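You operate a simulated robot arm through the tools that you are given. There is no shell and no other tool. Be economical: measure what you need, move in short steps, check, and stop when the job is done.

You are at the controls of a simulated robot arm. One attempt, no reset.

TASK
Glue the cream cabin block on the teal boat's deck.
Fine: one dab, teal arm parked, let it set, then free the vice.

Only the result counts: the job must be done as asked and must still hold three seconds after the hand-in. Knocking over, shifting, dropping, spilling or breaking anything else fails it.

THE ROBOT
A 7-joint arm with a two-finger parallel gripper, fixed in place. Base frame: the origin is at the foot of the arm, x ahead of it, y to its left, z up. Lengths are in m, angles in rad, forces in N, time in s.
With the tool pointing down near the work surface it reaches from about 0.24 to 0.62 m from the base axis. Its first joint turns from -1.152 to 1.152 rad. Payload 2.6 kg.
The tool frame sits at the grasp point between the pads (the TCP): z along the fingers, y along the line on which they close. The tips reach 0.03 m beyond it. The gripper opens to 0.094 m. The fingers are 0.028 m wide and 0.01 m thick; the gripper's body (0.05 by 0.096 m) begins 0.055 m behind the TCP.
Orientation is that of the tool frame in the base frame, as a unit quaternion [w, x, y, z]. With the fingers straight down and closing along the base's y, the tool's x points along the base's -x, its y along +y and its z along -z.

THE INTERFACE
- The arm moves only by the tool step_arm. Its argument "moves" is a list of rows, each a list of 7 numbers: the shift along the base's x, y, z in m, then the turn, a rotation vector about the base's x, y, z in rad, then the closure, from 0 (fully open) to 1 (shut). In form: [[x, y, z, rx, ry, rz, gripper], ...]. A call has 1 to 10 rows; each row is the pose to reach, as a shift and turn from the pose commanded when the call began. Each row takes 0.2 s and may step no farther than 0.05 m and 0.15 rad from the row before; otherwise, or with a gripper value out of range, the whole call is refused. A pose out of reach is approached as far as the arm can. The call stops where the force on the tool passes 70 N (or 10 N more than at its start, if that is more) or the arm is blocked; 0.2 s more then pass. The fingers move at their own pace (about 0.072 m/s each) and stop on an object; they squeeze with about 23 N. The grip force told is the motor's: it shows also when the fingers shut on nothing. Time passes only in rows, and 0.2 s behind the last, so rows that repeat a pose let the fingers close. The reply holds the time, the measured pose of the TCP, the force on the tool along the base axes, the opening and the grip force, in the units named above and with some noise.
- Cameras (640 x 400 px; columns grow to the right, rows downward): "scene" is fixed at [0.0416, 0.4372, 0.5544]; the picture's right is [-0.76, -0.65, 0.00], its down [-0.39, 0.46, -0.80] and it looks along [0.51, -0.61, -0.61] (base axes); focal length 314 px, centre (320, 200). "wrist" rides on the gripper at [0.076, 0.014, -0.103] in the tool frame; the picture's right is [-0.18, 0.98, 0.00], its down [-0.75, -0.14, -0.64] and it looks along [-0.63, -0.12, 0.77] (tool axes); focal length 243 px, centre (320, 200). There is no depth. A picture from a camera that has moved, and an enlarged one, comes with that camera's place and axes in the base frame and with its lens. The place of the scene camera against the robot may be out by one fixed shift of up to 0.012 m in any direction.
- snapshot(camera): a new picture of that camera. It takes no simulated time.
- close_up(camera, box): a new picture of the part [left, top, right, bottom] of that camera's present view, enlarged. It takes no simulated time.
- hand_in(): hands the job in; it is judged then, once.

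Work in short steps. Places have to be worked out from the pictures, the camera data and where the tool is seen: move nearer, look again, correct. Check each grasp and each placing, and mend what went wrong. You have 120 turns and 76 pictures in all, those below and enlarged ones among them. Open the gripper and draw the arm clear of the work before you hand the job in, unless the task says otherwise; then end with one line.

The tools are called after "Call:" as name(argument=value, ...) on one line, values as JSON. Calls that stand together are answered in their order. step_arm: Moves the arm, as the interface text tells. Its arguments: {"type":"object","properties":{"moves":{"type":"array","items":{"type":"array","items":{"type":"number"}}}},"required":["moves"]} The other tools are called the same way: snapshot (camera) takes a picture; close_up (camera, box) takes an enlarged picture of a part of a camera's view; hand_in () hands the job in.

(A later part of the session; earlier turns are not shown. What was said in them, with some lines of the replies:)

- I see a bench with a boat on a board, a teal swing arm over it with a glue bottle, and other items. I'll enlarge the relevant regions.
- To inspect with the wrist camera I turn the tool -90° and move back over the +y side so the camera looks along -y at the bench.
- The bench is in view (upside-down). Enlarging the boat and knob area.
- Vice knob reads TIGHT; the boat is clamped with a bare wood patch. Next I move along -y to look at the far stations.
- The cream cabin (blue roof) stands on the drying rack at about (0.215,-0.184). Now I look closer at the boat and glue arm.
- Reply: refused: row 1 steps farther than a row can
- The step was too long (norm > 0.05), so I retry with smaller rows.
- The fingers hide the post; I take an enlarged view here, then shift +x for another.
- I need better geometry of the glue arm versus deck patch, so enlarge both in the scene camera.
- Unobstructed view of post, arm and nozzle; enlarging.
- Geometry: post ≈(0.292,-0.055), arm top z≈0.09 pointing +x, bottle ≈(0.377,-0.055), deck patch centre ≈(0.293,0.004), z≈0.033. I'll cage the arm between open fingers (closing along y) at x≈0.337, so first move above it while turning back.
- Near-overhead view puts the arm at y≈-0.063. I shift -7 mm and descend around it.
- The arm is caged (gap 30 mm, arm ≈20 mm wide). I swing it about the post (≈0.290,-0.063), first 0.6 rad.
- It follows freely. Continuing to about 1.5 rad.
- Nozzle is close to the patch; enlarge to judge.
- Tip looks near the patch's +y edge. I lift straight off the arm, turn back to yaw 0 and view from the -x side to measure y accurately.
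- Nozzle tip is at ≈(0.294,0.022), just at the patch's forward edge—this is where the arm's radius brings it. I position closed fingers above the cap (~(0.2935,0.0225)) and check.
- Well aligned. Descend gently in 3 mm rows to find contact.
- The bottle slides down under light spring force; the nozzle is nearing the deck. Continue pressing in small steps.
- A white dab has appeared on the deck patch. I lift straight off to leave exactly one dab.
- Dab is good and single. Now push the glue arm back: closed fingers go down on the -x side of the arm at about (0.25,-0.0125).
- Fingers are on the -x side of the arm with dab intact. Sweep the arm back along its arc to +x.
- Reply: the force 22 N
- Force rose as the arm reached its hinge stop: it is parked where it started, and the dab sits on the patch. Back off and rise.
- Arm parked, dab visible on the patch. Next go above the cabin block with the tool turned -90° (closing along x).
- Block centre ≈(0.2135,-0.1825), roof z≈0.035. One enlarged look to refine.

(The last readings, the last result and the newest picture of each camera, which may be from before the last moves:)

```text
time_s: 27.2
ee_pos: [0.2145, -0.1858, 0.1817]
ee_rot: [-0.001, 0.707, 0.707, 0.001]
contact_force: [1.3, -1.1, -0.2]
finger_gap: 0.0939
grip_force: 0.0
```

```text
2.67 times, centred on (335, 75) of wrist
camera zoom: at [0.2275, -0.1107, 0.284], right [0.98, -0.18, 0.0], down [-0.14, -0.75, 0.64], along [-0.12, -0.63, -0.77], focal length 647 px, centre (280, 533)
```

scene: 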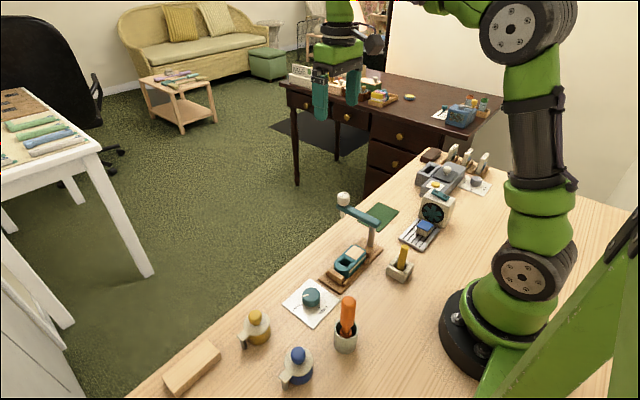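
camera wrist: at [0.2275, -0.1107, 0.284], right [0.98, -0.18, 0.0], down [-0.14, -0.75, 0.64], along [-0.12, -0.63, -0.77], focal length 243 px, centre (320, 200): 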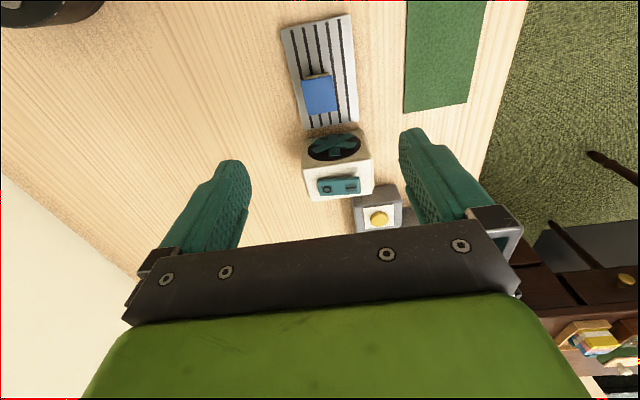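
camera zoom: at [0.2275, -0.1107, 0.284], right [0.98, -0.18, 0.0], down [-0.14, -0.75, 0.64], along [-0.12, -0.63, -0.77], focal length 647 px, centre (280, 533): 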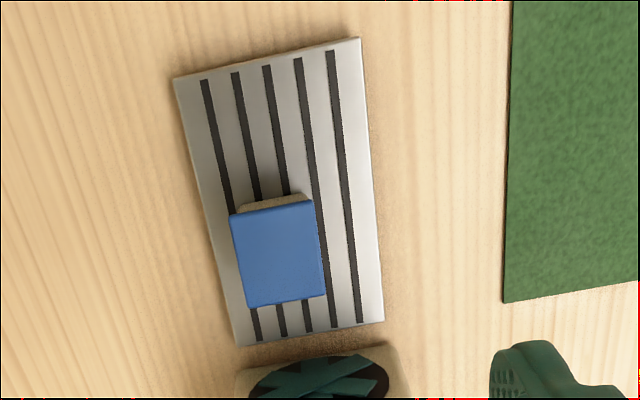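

Block is aligned with y, ≈30×34 mm, centre (0.2134,-0.184). Descend with open fingers.

Call:
step_arm(moves=[[-0.001, 0.002, -0.045, 0, 0, 0, 0], [-0.001, 0.002, -0.09, 0, 0, 0, 0], [-0.001, 0.002, -0.115, 0, 0, 0, 0], [-0.001, 0.002, -0.127, 0, 0, 0, 0]])

Call:
close_up(camera="scene", box=[390, 180, 470, 260])

Call:
snapshot(camera="wrist")

```text
time_s: 28.2
ee_pos: [0.2127, -0.1828, 0.0544]
ee_rot: [0.001, 0.707, 0.707, 0.001]
contact_force: [-0.5, 0.0, 0.4]
finger_gap: 0.0941
grip_force: 0.0
```

```text
5.00 times, centred on (430, 220) of scene
camera zoom: at [0.0416, 0.4372, 0.5544], right [-0.76, -0.65, 0.0], down [-0.39, 0.46, -0.8], along [0.51, -0.61, -0.61], focal length 1571 px, centre (-230, 100)
```

zoom: 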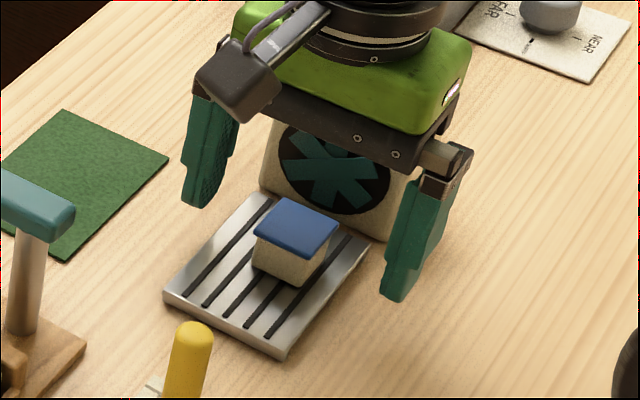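

```text
31 pictures are left
camera wrist: at [0.2262, -0.1084, 0.1571], right [0.98, -0.18, 0.0], down [-0.14, -0.75, 0.64], along [-0.12, -0.63, -0.77], focal length 243 px, centre (320, 200)
```

wrist: 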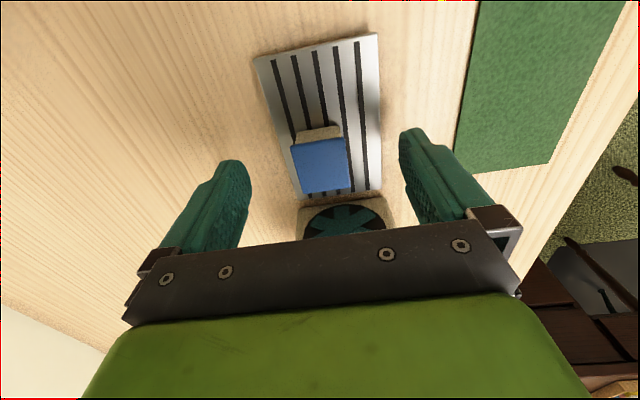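

Block is centred between the fingers. Lower 7 mm more and close.

Call:
step_arm(moves=[[0, 0.001, -0.004, 0, 0, 0, 0], [0, 0.001, -0.007, 0, 0, 0, 0], [0, 0.001, -0.007, 0, 0, 0, 0.3], [0, 0.001, -0.007, 0, 0, 0, 0.5], [0, 0.001, -0.007, 0, 0, 0, 0.6], [0, 0.001, -0.007, 0, 0, 0, 0.75], [0, 0.001, -0.007, 0, 0, 0, 0.9], [0, 0.001, -0.007, 0, 0, 0, 1]])

Call:
close_up(camera="scene", box=[390, 180, 470, 260])

```text
time_s: 30.0
ee_pos: [0.2133, -0.1829, 0.0466]
ee_rot: [-0.001, 0.706, 0.708, 0.0]
contact_force: [-0.3, -0.2, -0.7]
finger_gap: 0.0298
grip_force: 23.1
```

```text
5.00 times, centred on (430, 220) of scene
camera zoom: at [0.0416, 0.4372, 0.5544], right [-0.76, -0.65, 0.0], down [-0.39, 0.46, -0.8], along [0.51, -0.61, -0.61], focal length 1571 px, centre (-230, 100)
```

zoom: 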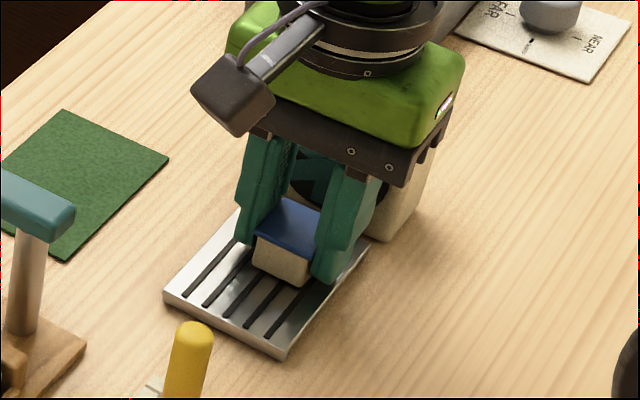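

Block gripped (gap 29.8 mm). Lift and carry high over to above the deck.

Call:
step_arm(moves=[[0, 0, 0.03, 0, 0, 0, 1], [0, 0, 0.07, 0, 0, 0, 1], [0, 0, 0.11, 0, 0, 0, 1], [0, 0, 0.145, 0, 0, 0, 1], [0.02, 0.04, 0.145, 0, 0, 0, 1], [0.04, 0.08, 0.145, 0, 0, 0, 1], [0.06, 0.12, 0.145, 0, 0, 0, 1], [0.075, 0.16, 0.145, 0, 0, 0, 1], [0.0804, 0.188, 0.145, 0, 0, 0, 1], [0.0804, 0.188, 0.125, 0, 0, 0, 1]])

Call:
snapshot(camera="wrist")

Call:
close_up(camera="scene", box=[300, 190, 400, 290])

```text
time_s: 32.2
ee_pos: [0.2935, 0.0057, 0.1717]
ee_rot: [0.0, 0.706, 0.708, 0.0]
contact_force: [-0.7, -0.5, -0.6]
finger_gap: 0.0293
grip_force: 22.7
```

```text
29 pictures are left
camera wrist: at [0.3073, 0.0798, 0.2749], right [0.98, -0.18, 0.0], down [-0.14, -0.75, 0.64], along [-0.12, -0.63, -0.77], focal length 243 px, centre (320, 200)
```

wrist: 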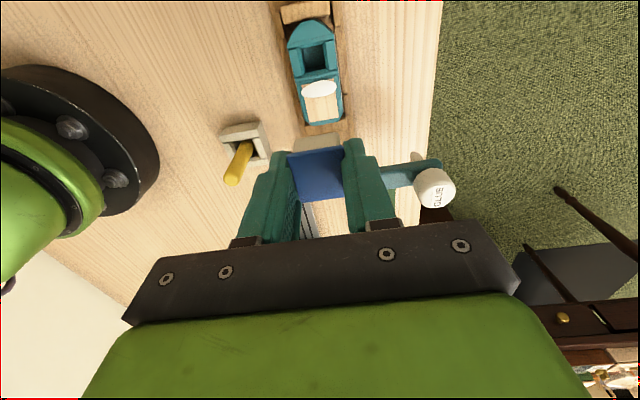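

```text
4.00 times, centred on (350, 240) of scene
camera zoom: at [0.0416, 0.4372, 0.5544], right [-0.76, -0.65, 0.0], down [-0.39, 0.46, -0.8], along [0.51, -0.61, -0.61], focal length 1257 px, centre (200, 40)
```

zoom: 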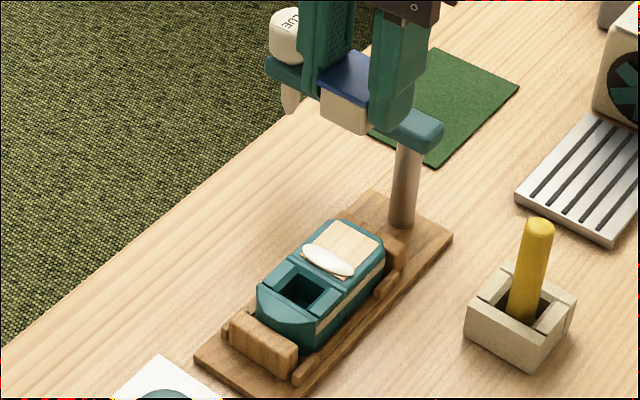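

Block hangs centred over the deck (block centre ≈2 mm in -y of the TCP, TCP at (0.2935,0.0057), patch centre (0.2937,0.0037)). Descend to just above.

Call:
step_arm(moves=[[0, 0.0005, -0.04, 0, 0, 0, 1], [0, 0.0005, -0.075, 0, 0, 0, 1], [0, 0.0005, -0.094, 0, 0, 0, 1]])

Call:
close_up(camera="scene", box=[330, 225, 380, 285])

Call:
close_up(camera="wrist", box=[240, 60, 400, 240])

```text
time_s: 33.0
ee_pos: [0.2919, 0.0044, 0.0752]
ee_rot: [-0.001, 0.706, 0.708, 0.0]
contact_force: [0.0, 0.2, 0.0]
finger_gap: 0.0297
grip_force: 22.9
```

```text
6.67 times, centred on (355, 255) of scene
camera zoom: at [0.0416, 0.4372, 0.5544], right [-0.76, -0.65, 0.0], down [-0.39, 0.46, -0.8], along [0.51, -0.61, -0.61], focal length 2095 px, centre (87, -167)
```

zoom: 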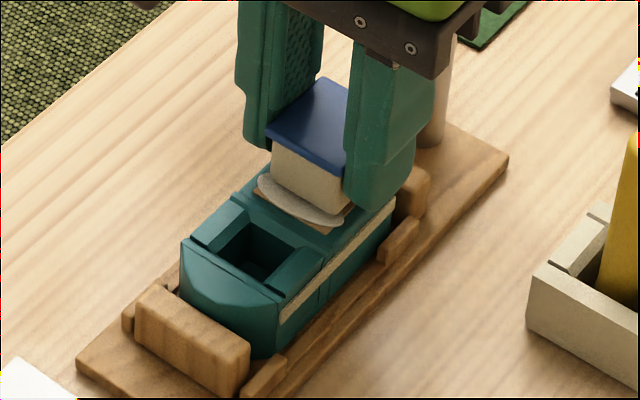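

```text
2.22 times, centred on (320, 150) of wrist
camera zoom: at [0.3064, 0.0806, 0.1788], right [0.98, -0.18, 0.0], down [-0.14, -0.75, 0.64], along [-0.12, -0.63, -0.77], focal length 539 px, centre (320, 311)
```

zoom: 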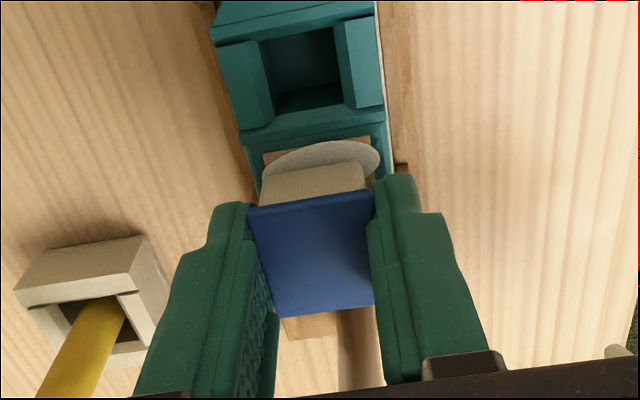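

Block hovers ≈8 mm above the deck, ≈1.5 mm short in x and y. Correct and lower in small steps.

Call:
step_arm(moves=[[0.0015, 0.0015, -0.003, 0, 0, 0, 1], [0.0015, 0.0015, -0.006, 0, 0, 0, 1]])

Call:
close_up(camera="scene", box=[330, 225, 380, 285])

```text
time_s: 33.6
ee_pos: [0.2941, 0.0078, 0.0723]
ee_rot: [0.0, 0.707, 0.707, 0.0]
contact_force: [-0.2, 0.4, -1.0]
finger_gap: 0.0294
grip_force: 22.5
```

```text
6.67 times, centred on (355, 255) of scene
camera zoom: at [0.0416, 0.4372, 0.5544], right [-0.76, -0.65, 0.0], down [-0.39, 0.46, -0.8], along [0.51, -0.61, -0.61], focal length 2095 px, centre (87, -167)
```

zoom: 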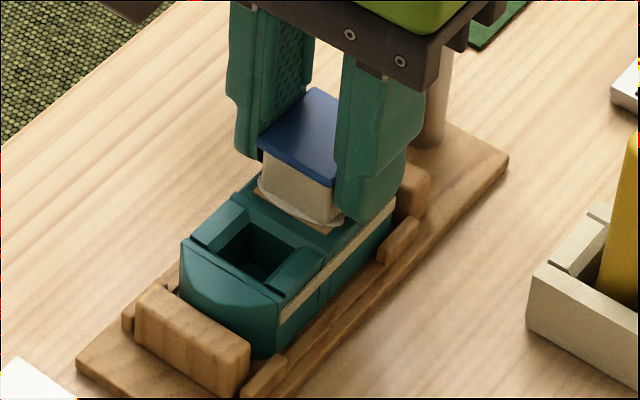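

Nearly down; continue lowering in 1.5 mm steps until contact force shows.

Call:
step_arm(moves=[[0, 0, -0.0015, 0, 0, 0, 1], [0, 0, -0.003, 0, 0, 0, 1]])

Call:
step_arm(moves=[[0, 0, -0.0015, 0, 0, 0, 1]])

Call:
close_up(camera="wrist", box=[240, 60, 400, 240])

Call:
close_up(camera="scene", box=[335, 230, 375, 280])

```text
time_s: 34.2
ee_pos: [0.2959, 0.0079, 0.0691]
ee_rot: [0.001, 0.707, 0.707, 0.001]
contact_force: [-4.3, -0.5, 19.7]
finger_gap: 0.0294
grip_force: 22.7
```

```text
time_s: 34.6
ee_pos: [0.2966, 0.0083, 0.0671]
ee_rot: [0.001, 0.706, 0.708, 0.001]
contact_force: [-0.5, -1.1, 19.1]
finger_gap: 0.0299
grip_force: 22.7
```

```text
2.22 times, centred on (320, 150) of wrist
camera zoom: at [0.3091, 0.0825, 0.1702], right [0.98, -0.18, 0.0], down [-0.14, -0.75, 0.64], along [-0.12, -0.63, -0.77], focal length 539 px, centre (320, 311)
```

zoom: 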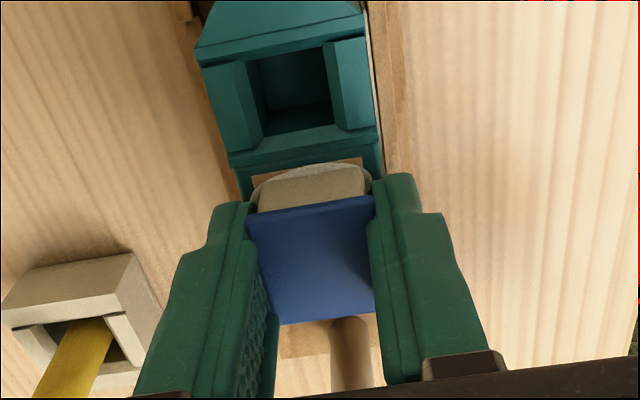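

```text
8.00 times, centred on (355, 255) of scene
camera zoom: at [0.0415, 0.4372, 0.5544], right [-0.76, -0.65, 0.0], down [-0.39, 0.46, -0.8], along [0.51, -0.61, -0.61], focal length 2514 px, centre (40, -240)
```

zoom: 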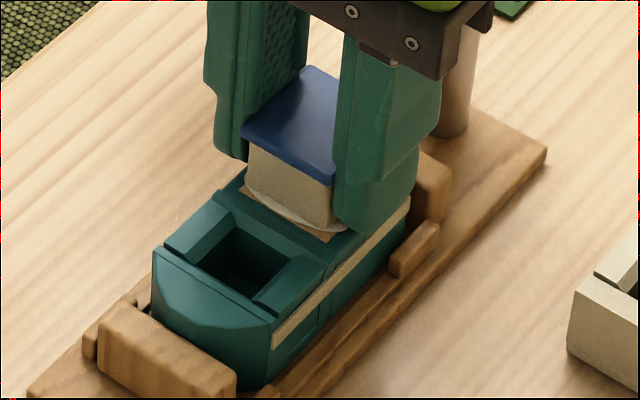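

Block sits on the dab, centred on the patch within ~1 mm, pressed with ≈19 N. Hold it 2 s, relieving the pressure slightly.

Call:
step_arm(moves=[[0, 0, 0.001, 0, 0, 0, 1], [0, 0, 0.001, 0, 0, 0, 1], [0, 0, 0.001, 0, 0, 0, 1], [0, 0, 0.001, 0, 0, 0, 1], [0, 0, 0.001, 0, 0, 0, 1], [0, 0, 0.001, 0, 0, 0, 1], [0, 0, 0.001, 0, 0, 0, 1], [0, 0, 0.001, 0, 0, 0, 1], [0, 0, 0.001, 0, 0, 0, 1], [0, 0, 0.001, 0, 0, 0, 1]])

```text
time_s: 36.8
ee_pos: [0.2951, 0.0089, 0.068]
ee_rot: [0.001, 0.706, 0.708, 0.0]
contact_force: [-1.1, 1.2, 4.3]
finger_gap: 0.0296
grip_force: 22.9
```

Force is down to ≈4 N. Open the fingers slowly in place, then rise.

Call:
step_arm(moves=[[0, 0, 0.001, 0, 0, 0, 0.65], [0, 0, 0.001, 0, 0, 0, 0.6], [0, 0, 0.001, 0, 0, 0, 0.5], [0, 0, 0.001, 0, 0, 0, 0.4], [0, 0, 0.001, 0, 0, 0, 0.4], [0, 0, 0.03, 0, 0, 0, 0.4], [0, 0, 0.07, 0, 0, 0, 0.4], [0, 0.03, 0.11, 0, 0, 0, 0.4]])

Call:
snapshot(camera="wrist")

Call:
close_up(camera="scene", box=[335, 230, 375, 280])

```text
time_s: 38.6
ee_pos: [0.2931, 0.0393, 0.1774]
ee_rot: [0.0, 0.707, 0.708, 0.0]
contact_force: [-0.5, 0.2, 0.5]
finger_gap: 0.0566
grip_force: 0.0
```

```text
22 pictures are left
camera wrist: at [0.3061, 0.1131, 0.2809], right [0.98, -0.18, 0.0], down [-0.14, -0.75, 0.64], along [-0.12, -0.63, -0.77], focal length 243 px, centre (320, 200)
```

wrist: 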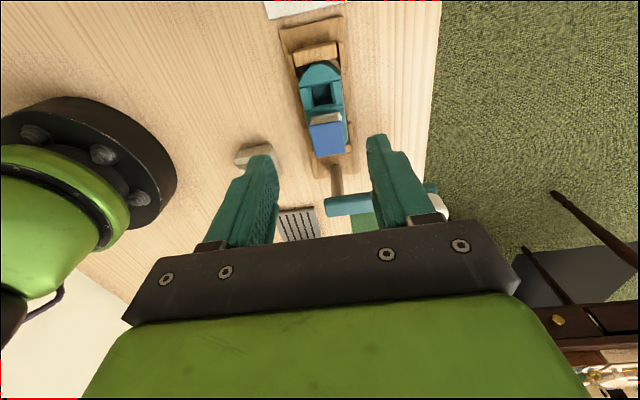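

```text
8.00 times, centred on (355, 255) of scene
camera zoom: at [0.0416, 0.4372, 0.5544], right [-0.76, -0.65, 0.0], down [-0.39, 0.46, -0.8], along [0.51, -0.61, -0.61], focal length 2514 px, centre (40, -240)
```

zoom: 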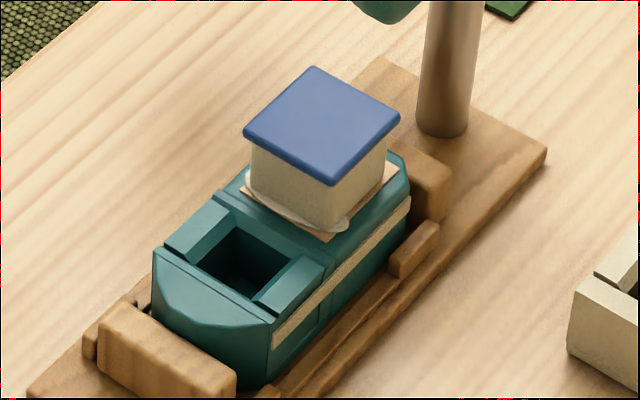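

The cabin sits square on the patch. While it sets, I move over the vice knob to measure it (without touching it yet).

Call:
step_arm(moves=[[0, 0.04, 0.01, 0, 0, 0, 0], [0.005, 0.08, 0.01, 0, 0, 0, 0], [0.009, 0.11, 0.0, 0, 0, 0, 0], [0.009, 0.11, -0.02, 0, 0, 0, 0], [0.009, 0.11, -0.02, 0, 0, 0, 0], [0.009, 0.11, -0.02, 0, 0, 0, 0], [0.009, 0.11, -0.02, 0, 0, 0, 0], [0.009, 0.11, -0.02, 0, 0, 0, 0], [0.009, 0.11, -0.02, 0, 0, 0, 0], [0.009, 0.11, -0.02, 0, 0, 0, 0]])

Call:
snapshot(camera="wrist")

```text
time_s: 40.8
ee_pos: [0.303, 0.1488, 0.1593]
ee_rot: [-0.001, 0.706, 0.708, 0.0]
contact_force: [0.4, 0.9, 1.2]
finger_gap: 0.0937
grip_force: 0.0
```

```text
20 pictures are left
camera wrist: at [0.3167, 0.2226, 0.262], right [0.98, -0.18, 0.0], down [-0.14, -0.75, 0.64], along [-0.12, -0.63, -0.77], focal length 243 px, centre (320, 200)
```

wrist: 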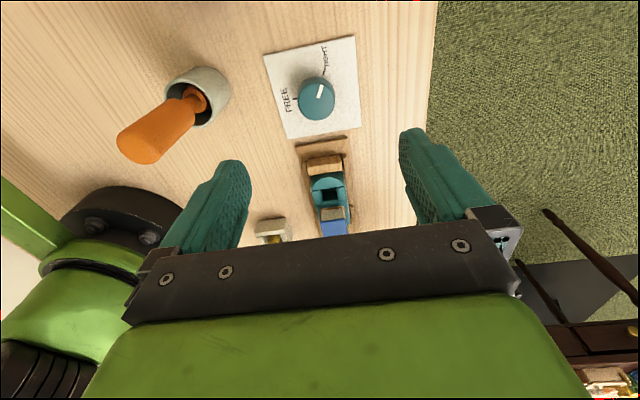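

Enlarge the knob to get its centre and pointer angle.

Call:
close_up(camera="wrist", box=[250, 25, 370, 145])

Call:
close_up(camera="scene", box=[275, 265, 375, 345])

```text
3.33 times, centred on (310, 85) of wrist
camera zoom: at [0.3167, 0.2226, 0.262], right [0.98, -0.18, 0.0], down [-0.14, -0.75, 0.64], along [-0.12, -0.63, -0.77], focal length 809 px, centre (353, 583)
```

zoom: 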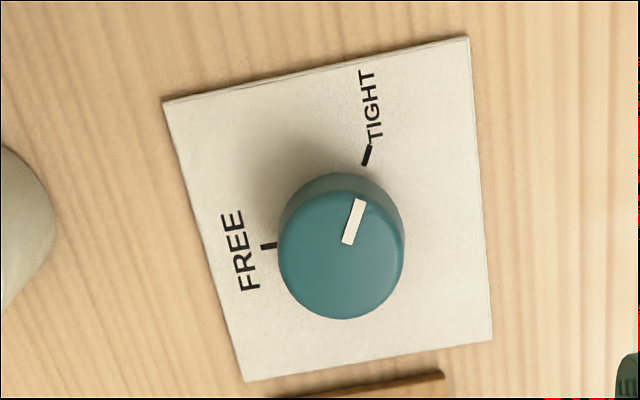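

```text
5.00 times, centred on (325, 305) of scene
camera zoom: at [0.0416, 0.4372, 0.5544], right [-0.76, -0.65, 0.0], down [-0.39, 0.46, -0.8], along [0.51, -0.61, -0.61], focal length 1571 px, centre (295, -325)
```

zoom: 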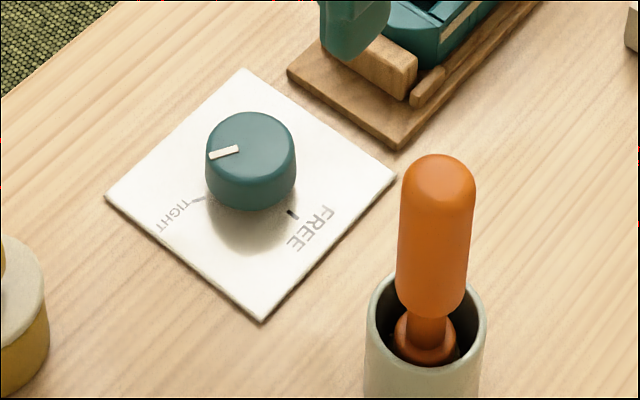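

Knob centre ≈(0.2995,0.151), ø≈35 mm, pointer at ≈60° (TIGHT), FREE at ≈182°: a counter-clockwise turn of ≈2.1 rad. First let the glue set; I wait while turning the tool to -1.9.

Call:
step_arm(moves=[[-0.0035, 0.002, 0, 0, 0, -0.11, 0], [-0.0035, 0.002, 0, 0, 0, -0.22, 0], [-0.0035, 0.002, 0, 0, 0, -0.33, 0], [-0.0035, 0.002, 0, 0, 0, -0.33, 0], [-0.0035, 0.002, 0, 0, 0, -0.33, 0], [-0.0035, 0.002, 0, 0, 0, -0.33, 0], [-0.0035, 0.002, 0, 0, 0, -0.33, 0], [-0.0035, 0.002, 0, 0, 0, -0.33, 0], [-0.0035, 0.002, 0, 0, 0, -0.33, 0], [-0.0035, 0.002, 0, 0, 0, -0.33, 0]])

Call:
step_arm(moves=[[0, 0, 0, 0, 0, 0, 0], [0, 0, 0, 0, 0, 0, 0], [0, 0, 0, 0, 0, 0, 0], [0, 0, 0, 0, 0, 0, 0], [0, 0, 0, 0, 0, 0, 0], [0, 0, 0, 0, 0, 0, 0], [0, 0, 0, 0, 0, 0, 0], [0, 0, 0, 0, 0, 0, 0], [0, 0, 0, 0, 0, 0, 0], [0, 0, 0, 0, 0, 0, 0]])

Call:
step_arm(moves=[[0, 0, 0, 0, 0, 0, 0], [0, 0, 0, 0, 0, 0, 0], [0, 0, 0, 0, 0, 0, 0], [0, 0, 0, 0, 0, 0, 0], [0, 0, 0, 0, 0, 0, 0], [0, 0, 0, 0, 0, 0, 0], [0, 0, 0, 0, 0, 0, 0], [0, 0, 0, 0, 0, 0, 0], [0, 0, 0, 0, 0, 0, 0], [0, 0, 0, 0, 0, 0, 0]])

Call:
step_arm(moves=[[0, 0, 0, 0, 0, 0, 0], [0, 0, 0, 0, 0, 0, 0], [0, 0, 0, 0, 0, 0, 0], [0, 0, 0, 0, 0, 0, 0], [0, 0, 0, 0, 0, 0, 0], [0, 0, 0, 0, 0, 0, 0], [0, 0, 0, 0, 0, 0, 0], [0, 0, 0, 0, 0, 0, 0], [0, 0, 0, 0, 0, 0, 0], [0, 0, 0, 0, 0, 0, 0]])

Call:
step_arm(moves=[[0, 0, 0, 0, 0, 0, 0], [0, 0, 0, 0, 0, 0, 0], [0, 0, 0, 0, 0, 0, 0], [0, 0, 0, 0, 0, 0, 0], [0, 0, 0, 0, 0, 0, 0], [0, 0, 0, 0, 0, 0, 0], [0, 0, 0, 0, 0, 0, 0], [0, 0, 0, 0, 0, 0, 0], [0, 0, 0, 0, 0, 0, 0], [0, 0, 0, 0, 0, 0, 0]])

Call:
step_arm(moves=[[0, 0, 0, 0, 0, 0, 0], [0, 0, 0, 0, 0, 0, 0], [0, 0, 0, 0, 0, 0, 0], [0, 0, 0, 0, 0, 0, 0], [0, 0, 0, 0, 0, 0, 0], [0, 0, 0, 0, 0, 0, 0], [0, 0, 0, 0, 0, 0, 0], [0, 0, 0, 0, 0, 0, 0], [0, 0, 0, 0, 0, 0, 0], [0, 0, 0, 0, 0, 0, 0]])

Call:
close_up(camera="scene", box=[335, 230, 375, 280])

```text
time_s: 43.0
ee_pos: [0.3003, 0.151, 0.1592]
ee_rot: [0.0, 0.813, 0.582, 0.0]
contact_force: [-0.8, -0.6, 0.0]
finger_gap: 0.0941
grip_force: 0.0
```

```text
time_s: 45.2
ee_pos: [0.3004, 0.1505, 0.1587]
ee_rot: [0.0, 0.813, 0.582, 0.0]
contact_force: [0.8, -0.2, 0.0]
finger_gap: 0.0941
grip_force: 0.2
```

```text
time_s: 47.4
ee_pos: [0.3002, 0.1492, 0.1586]
ee_rot: [0.0, 0.813, 0.582, -0.001]
contact_force: [1.4, 1.0, -0.5]
finger_gap: 0.0941
grip_force: 0.0
```

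```text
time_s: 49.6
ee_pos: [0.2992, 0.1501, 0.1585]
ee_rot: [0.0, 0.813, 0.582, 0.0]
contact_force: [0.3, -0.4, -0.1]
finger_gap: 0.0941
grip_force: 0.0
```

```text
time_s: 51.8
ee_pos: [0.2996, 0.151, 0.1574]
ee_rot: [0.0, 0.814, 0.581, 0.0]
contact_force: [0.3, 0.1, 0.5]
finger_gap: 0.094
grip_force: 0.0
```

```text
time_s: 54.0
ee_pos: [0.3, 0.1508, 0.1581]
ee_rot: [0.0, 0.813, 0.582, 0.0]
contact_force: [-0.2, 0.3, 0.3]
finger_gap: 0.0942
grip_force: 0.1
```

```text
8.00 times, centred on (355, 255) of scene
camera zoom: at [0.0416, 0.4372, 0.5544], right [-0.76, -0.65, 0.0], down [-0.39, 0.46, -0.8], along [0.51, -0.61, -0.61], focal length 2514 px, centre (40, -240)
```

zoom: 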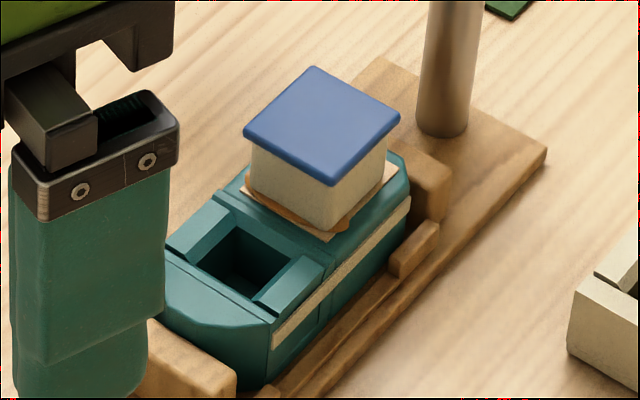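

The glue bead has turned from white to amber — set. Now descend around the knob and close on it.

Call:
step_arm(moves=[[0, 0, -0.04, 0, 0, 0, 0], [0, 0, -0.08, 0, 0, 0, 0], [0, 0, -0.1, 0, 0, 0, 0], [0, 0, -0.11, 0, 0, 0, 0]])

Call:
snapshot(camera="wrist")

Call:
close_up(camera="scene", box=[260, 220, 390, 350])

```text
time_s: 55.0
ee_pos: [0.3, 0.1511, 0.0469]
ee_rot: [0.0, 0.814, 0.581, -0.001]
contact_force: [-0.2, 0.3, 0.1]
finger_gap: 0.0941
grip_force: 0.0
```

```text
16 pictures are left
camera wrist: at [0.3375, 0.2164, 0.1505], right [0.87, -0.49, 0.0], down [-0.38, -0.67, 0.64], along [-0.32, -0.56, -0.77], focal length 243 px, centre (320, 200)
```

wrist: 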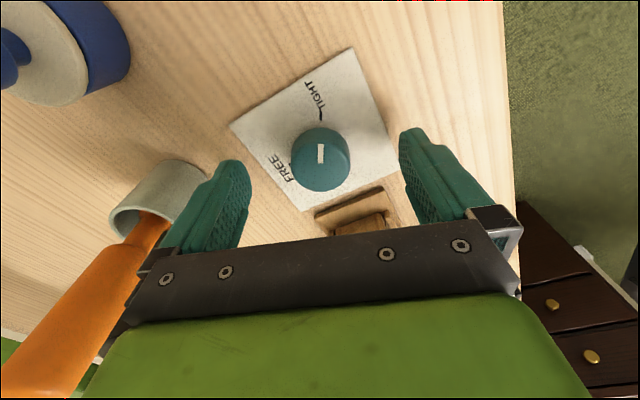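

```text
3.08 times, centred on (325, 285) of scene
camera zoom: at [0.0416, 0.4372, 0.5544], right [-0.76, -0.65, 0.0], down [-0.39, 0.46, -0.8], along [0.51, -0.61, -0.61], focal length 967 px, centre (305, -62)
```

zoom: 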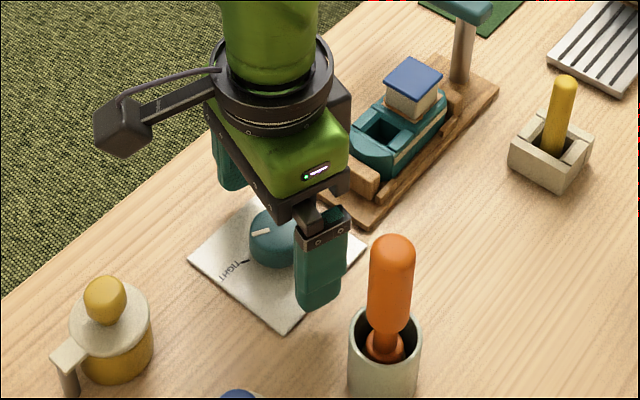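

Clear of the orange driver; knob between the fingers. Close on it with a slight centring shift.

Call:
step_arm(moves=[[0.001, 0.002, -0.003, 0, 0, 0, 0.2], [0.001, 0.002, -0.003, 0, 0, 0, 0.45], [0.001, 0.002, -0.003, 0, 0, 0, 0.6], [0.001, 0.002, -0.003, 0, 0, 0, 0.8], [0.001, 0.002, -0.003, 0, 0, 0, 1], [0.001, 0.002, -0.003, 0, 0, 0, 1]])

```text
time_s: 56.4
ee_pos: [0.3011, 0.1534, 0.0441]
ee_rot: [0.001, 0.813, 0.583, 0.0]
contact_force: [1.1, 0.7, -5.5]
finger_gap: 0.0368
grip_force: 45.3
```

Knob gripped (36.8 mm). Turn counter-clockwise 1.05 rad toward FREE.

Call:
step_arm(moves=[[0, 0, 0, 0, 0, 0.15, 1], [0, 0, 0, 0, 0, 0.3, 1], [0, 0, 0, 0, 0, 0.45, 1], [0, 0, 0, 0, 0, 0.6, 1], [0, 0, 0, 0, 0, 0.75, 1], [0, 0, 0, 0, 0, 0.9, 1], [0, 0, 0, 0, 0, 1.05, 1]])

Call:
close_up(camera="wrist", box=[200, 60, 440, 240])

```text
time_s: 58.0
ee_pos: [0.2982, 0.1521, 0.0445]
ee_rot: [-0.004, 0.413, 0.911, -0.004]
contact_force: [-29.3, 1.3, 16.2]
finger_gap: 0.0364
grip_force: 44.8
```

```text
2.22 times, centred on (320, 150) of wrist
camera zoom: at [0.2592, 0.2172, 0.1475], right [0.86, 0.51, -0.01], down [0.4, -0.66, 0.64], along [0.32, -0.55, -0.77], focal length 539 px, centre (320, 311)
```

zoom: 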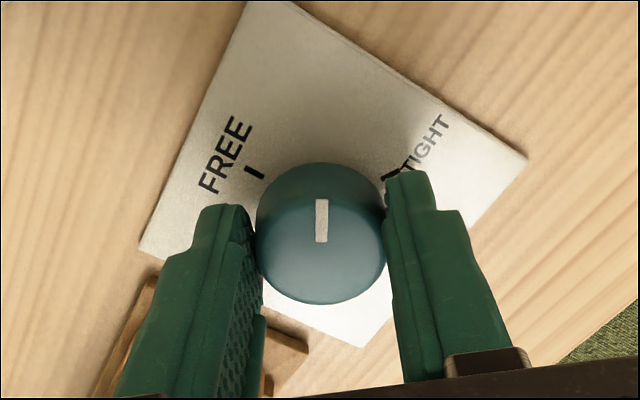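

The knob followed (pointer ≈120°). The side force shows I'm ≈2 mm off in x; open partly, turn back, recentre and regrip.

Call:
step_arm(moves=[[0, 0, 0, 0, 0, 0, 0.4], [0, 0, 0, 0, 0, 0, 0.3], [-0.001, 0, 0, 0, 0, -0.15, 0.3], [-0.002, 0, 0, 0, 0, -0.3, 0.3], [-0.002, 0, 0, 0, 0, -0.45, 0.3], [-0.002, 0, 0, 0, 0, -0.6, 0.3], [-0.002, 0, 0, 0, 0, -0.75, 0.3], [-0.002, 0, 0, 0, 0, -0.9, 0.3], [-0.002, 0, 0, 0, 0, -1.05, 0.3]])

Call:
close_up(camera="wrist", box=[200, 60, 440, 240])

```text
time_s: 60.0
ee_pos: [0.2994, 0.1524, 0.0441]
ee_rot: [-0.001, 0.814, 0.58, 0.0]
contact_force: [-0.5, 0.5, -0.1]
finger_gap: 0.066
grip_force: 0.1
```

```text
2.22 times, centred on (320, 150) of wrist
camera zoom: at [0.3371, 0.2179, 0.1478], right [0.87, -0.49, 0.0], down [-0.38, -0.67, 0.64], along [-0.32, -0.56, -0.77], focal length 539 px, centre (320, 311)
```

zoom: 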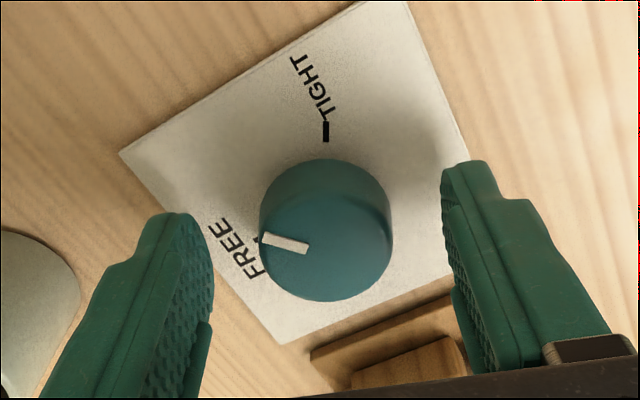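

Pointer now ≈138°, FREE tick ≈177°. Regrip and turn ≈0.6 rad more.

Call:
step_arm(moves=[[0, 0, 0, 0, 0, 0, 0.6], [0, 0, 0, 0, 0, 0, 0.8], [0, 0, 0, 0, 0, 0, 1], [0, 0, 0, 0, 0, 0, 1], [0, 0, 0, 0, 0, 0.15, 1], [0, 0, 0, 0, 0, 0.3, 1], [0, 0, 0, 0, 0, 0.45, 1], [0, 0, 0, 0, 0, 0.6, 1]])

Call:
close_up(camera="wrist", box=[200, 60, 440, 240])

```text
time_s: 61.8
ee_pos: [0.3003, 0.1521, 0.0442]
ee_rot: [0.0, 0.604, 0.797, 0.0]
contact_force: [9.4, -3.3, -7.1]
finger_gap: 0.0372
grip_force: 44.8
```

```text
2.22 times, centred on (320, 150) of wrist
camera zoom: at [0.2918, 0.2275, 0.1479], right [1.0, 0.09, 0.0], down [0.07, -0.76, 0.64], along [0.06, -0.64, -0.77], focal length 539 px, centre (320, 311)
```

zoom: 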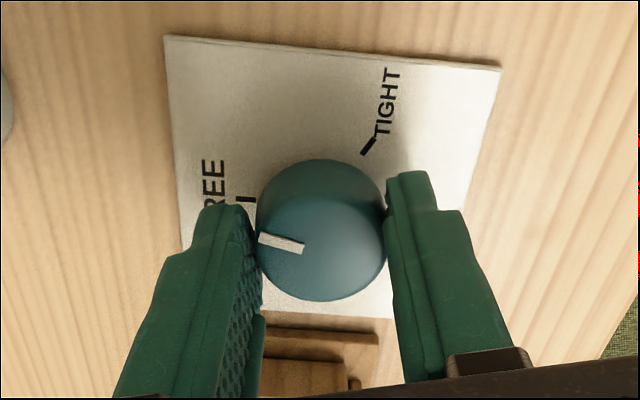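

Pointer ≈172°, tick ≈178–182°. Turn another 0.14, then open and rise to check.

Call:
step_arm(moves=[[0, 0, 0, 0, 0, 0.07, 1], [0, 0, 0, 0, 0, 0.14, 1], [0, 0, 0, 0, 0, 0.14, 1]])

Call:
step_arm(moves=[[0, 0, 0, 0, 0, 0, 0.5], [0, 0, 0, 0, 0, 0, 0.2], [0, 0, 0, 0, 0, 0, 0.2], [0, 0, 0.03, 0, 0, 0, 0.2], [0, 0, 0.07, 0, 0, 0, 0.2], [0, 0, 0.11, 0, 0, -0.1, 0.2]])

Call:
close_up(camera="wrist", box=[230, 20, 390, 240])

Call:
close_up(camera="scene", box=[280, 225, 390, 335])

```text
time_s: 62.6
ee_pos: [0.2991, 0.1523, 0.0457]
ee_rot: [-0.001, 0.548, 0.836, -0.001]
contact_force: [-5.4, -11.7, 21.3]
finger_gap: 0.0367
grip_force: 45.3
```

```text
time_s: 64.0
ee_pos: [0.2975, 0.1503, 0.1555]
ee_rot: [0.0, 0.589, 0.808, -0.001]
contact_force: [-1.0, 0.7, -0.1]
finger_gap: 0.0752
grip_force: 0.1
```

```text
1.82 times, centred on (310, 130) of wrist
camera zoom: at [0.288, 0.2252, 0.2584], right [0.99, 0.13, 0.0], down [0.1, -0.76, 0.64], along [0.08, -0.64, -0.77], focal length 441 px, centre (338, 327)
```

zoom: 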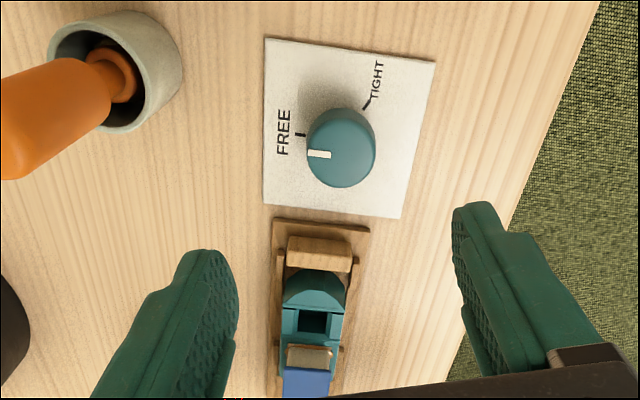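

```text
3.64 times, centred on (335, 280) of scene
camera zoom: at [0.0416, 0.4372, 0.5544], right [-0.76, -0.65, 0.0], down [-0.39, 0.46, -0.8], along [0.51, -0.61, -0.61], focal length 1142 px, centre (266, -91)
```

zoom: 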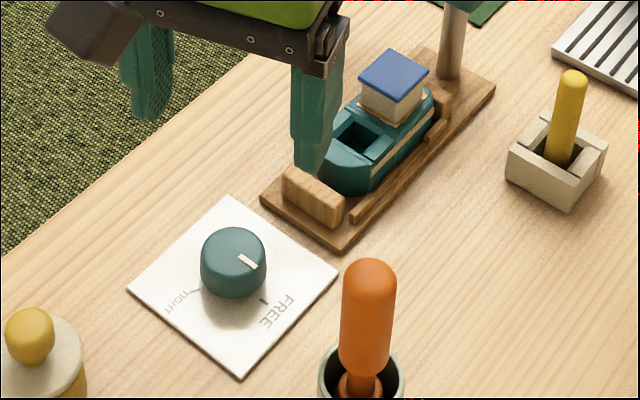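

The jaw has backed off the bow: vice is free. Zoom to verify the pointer against the FREE tick.

Call:
close_up(camera="wrist", box=[260, 30, 350, 130])

Call:
close_up(camera="scene", box=[325, 230, 385, 290])

```text
4.00 times, centred on (305, 80) of wrist
camera zoom: at [0.288, 0.2252, 0.2584], right [0.99, 0.13, 0.0], down [0.1, -0.76, 0.64], along [0.08, -0.64, -0.77], focal length 970 px, centre (380, 680)
```

zoom: 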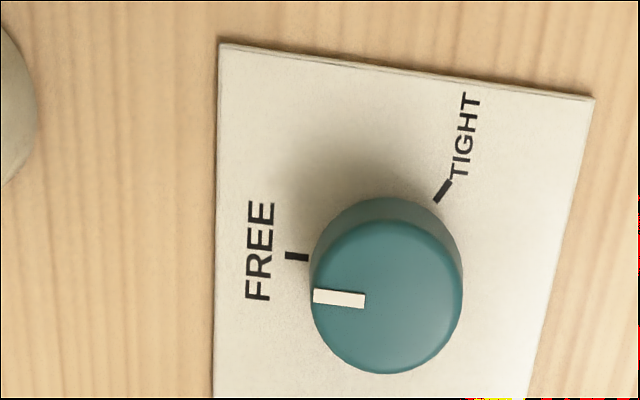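

```text
6.67 times, centred on (355, 260) of scene
camera zoom: at [0.0416, 0.4372, 0.5544], right [-0.76, -0.65, 0.0], down [-0.39, 0.46, -0.8], along [0.51, -0.61, -0.61], focal length 2095 px, centre (87, -200)
```

zoom: 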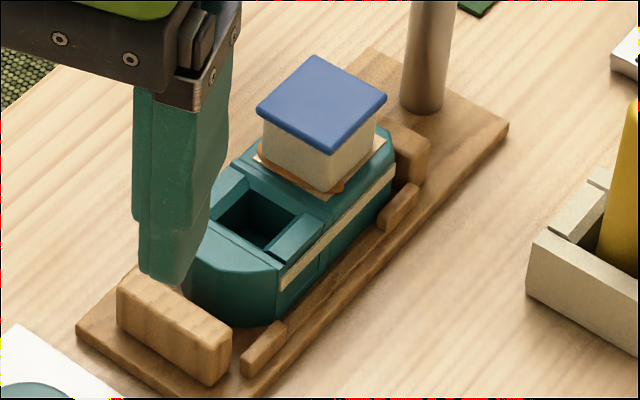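

Pointer lines up with FREE, jaw is open, cabin holds with amber glue. Draw the arm clear and take a last look.

Call:
step_arm(moves=[[0, 0, 0.04, 0, 0, 0, 0], [0, 0, 0.09, 0, 0, 0, 0], [0.02, 0.02, 0.13, 0, 0, 0, 0], [0.04, 0.04, 0.15, 0, 0, 0, 0], [0.06, 0.06, 0.15, 0, 0, 0, 0], [0.06, 0.06, 0.15, 0, 0, 0, 0], [0.06, 0.06, 0.15, 0, 0, 0, 0]])

Call:
snapshot(camera="scene")

Call:
close_up(camera="wrist", box=[180, 0, 420, 240])

```text
time_s: 65.6
ee_pos: [0.3574, 0.212, 0.3047]
ee_rot: [0.001, 0.589, 0.808, 0.0]
contact_force: [-0.1, 0.8, -1.1]
finger_gap: 0.0939
grip_force: 0.1
```

```text
7 pictures are left
```

scene: 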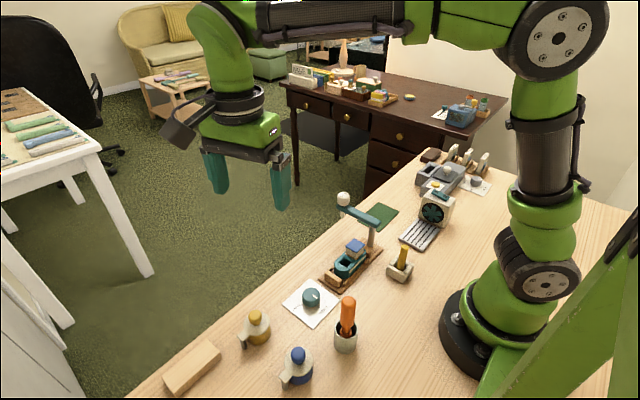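

```text
1.67 times, centred on (300, 120) of wrist
camera zoom: at [0.347, 0.2875, 0.4067], right [0.99, 0.13, 0.0], down [0.1, -0.76, 0.64], along [0.08, -0.64, -0.77], focal length 404 px, centre (353, 333)
```

zoom: 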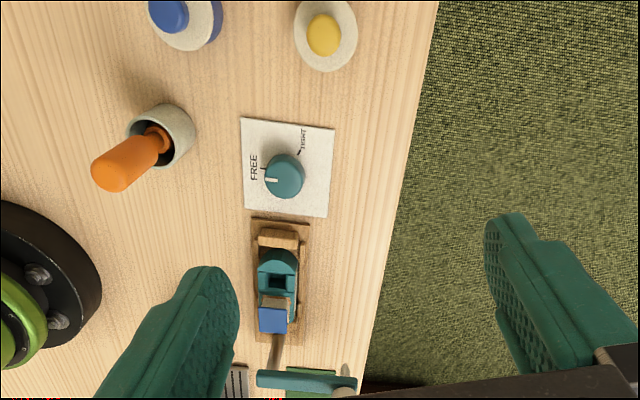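

Everything is in place: one dab set, glue arm parked, vice free, arm clear. Handing in.

Call:
hand_in()

```text
The job is handed in.
```

The cream cabin block is glued to the teal boat's deck with one dab. The teal arm is parked, the glue set before I freed the vice, and the robot arm is clear with its gripper open.
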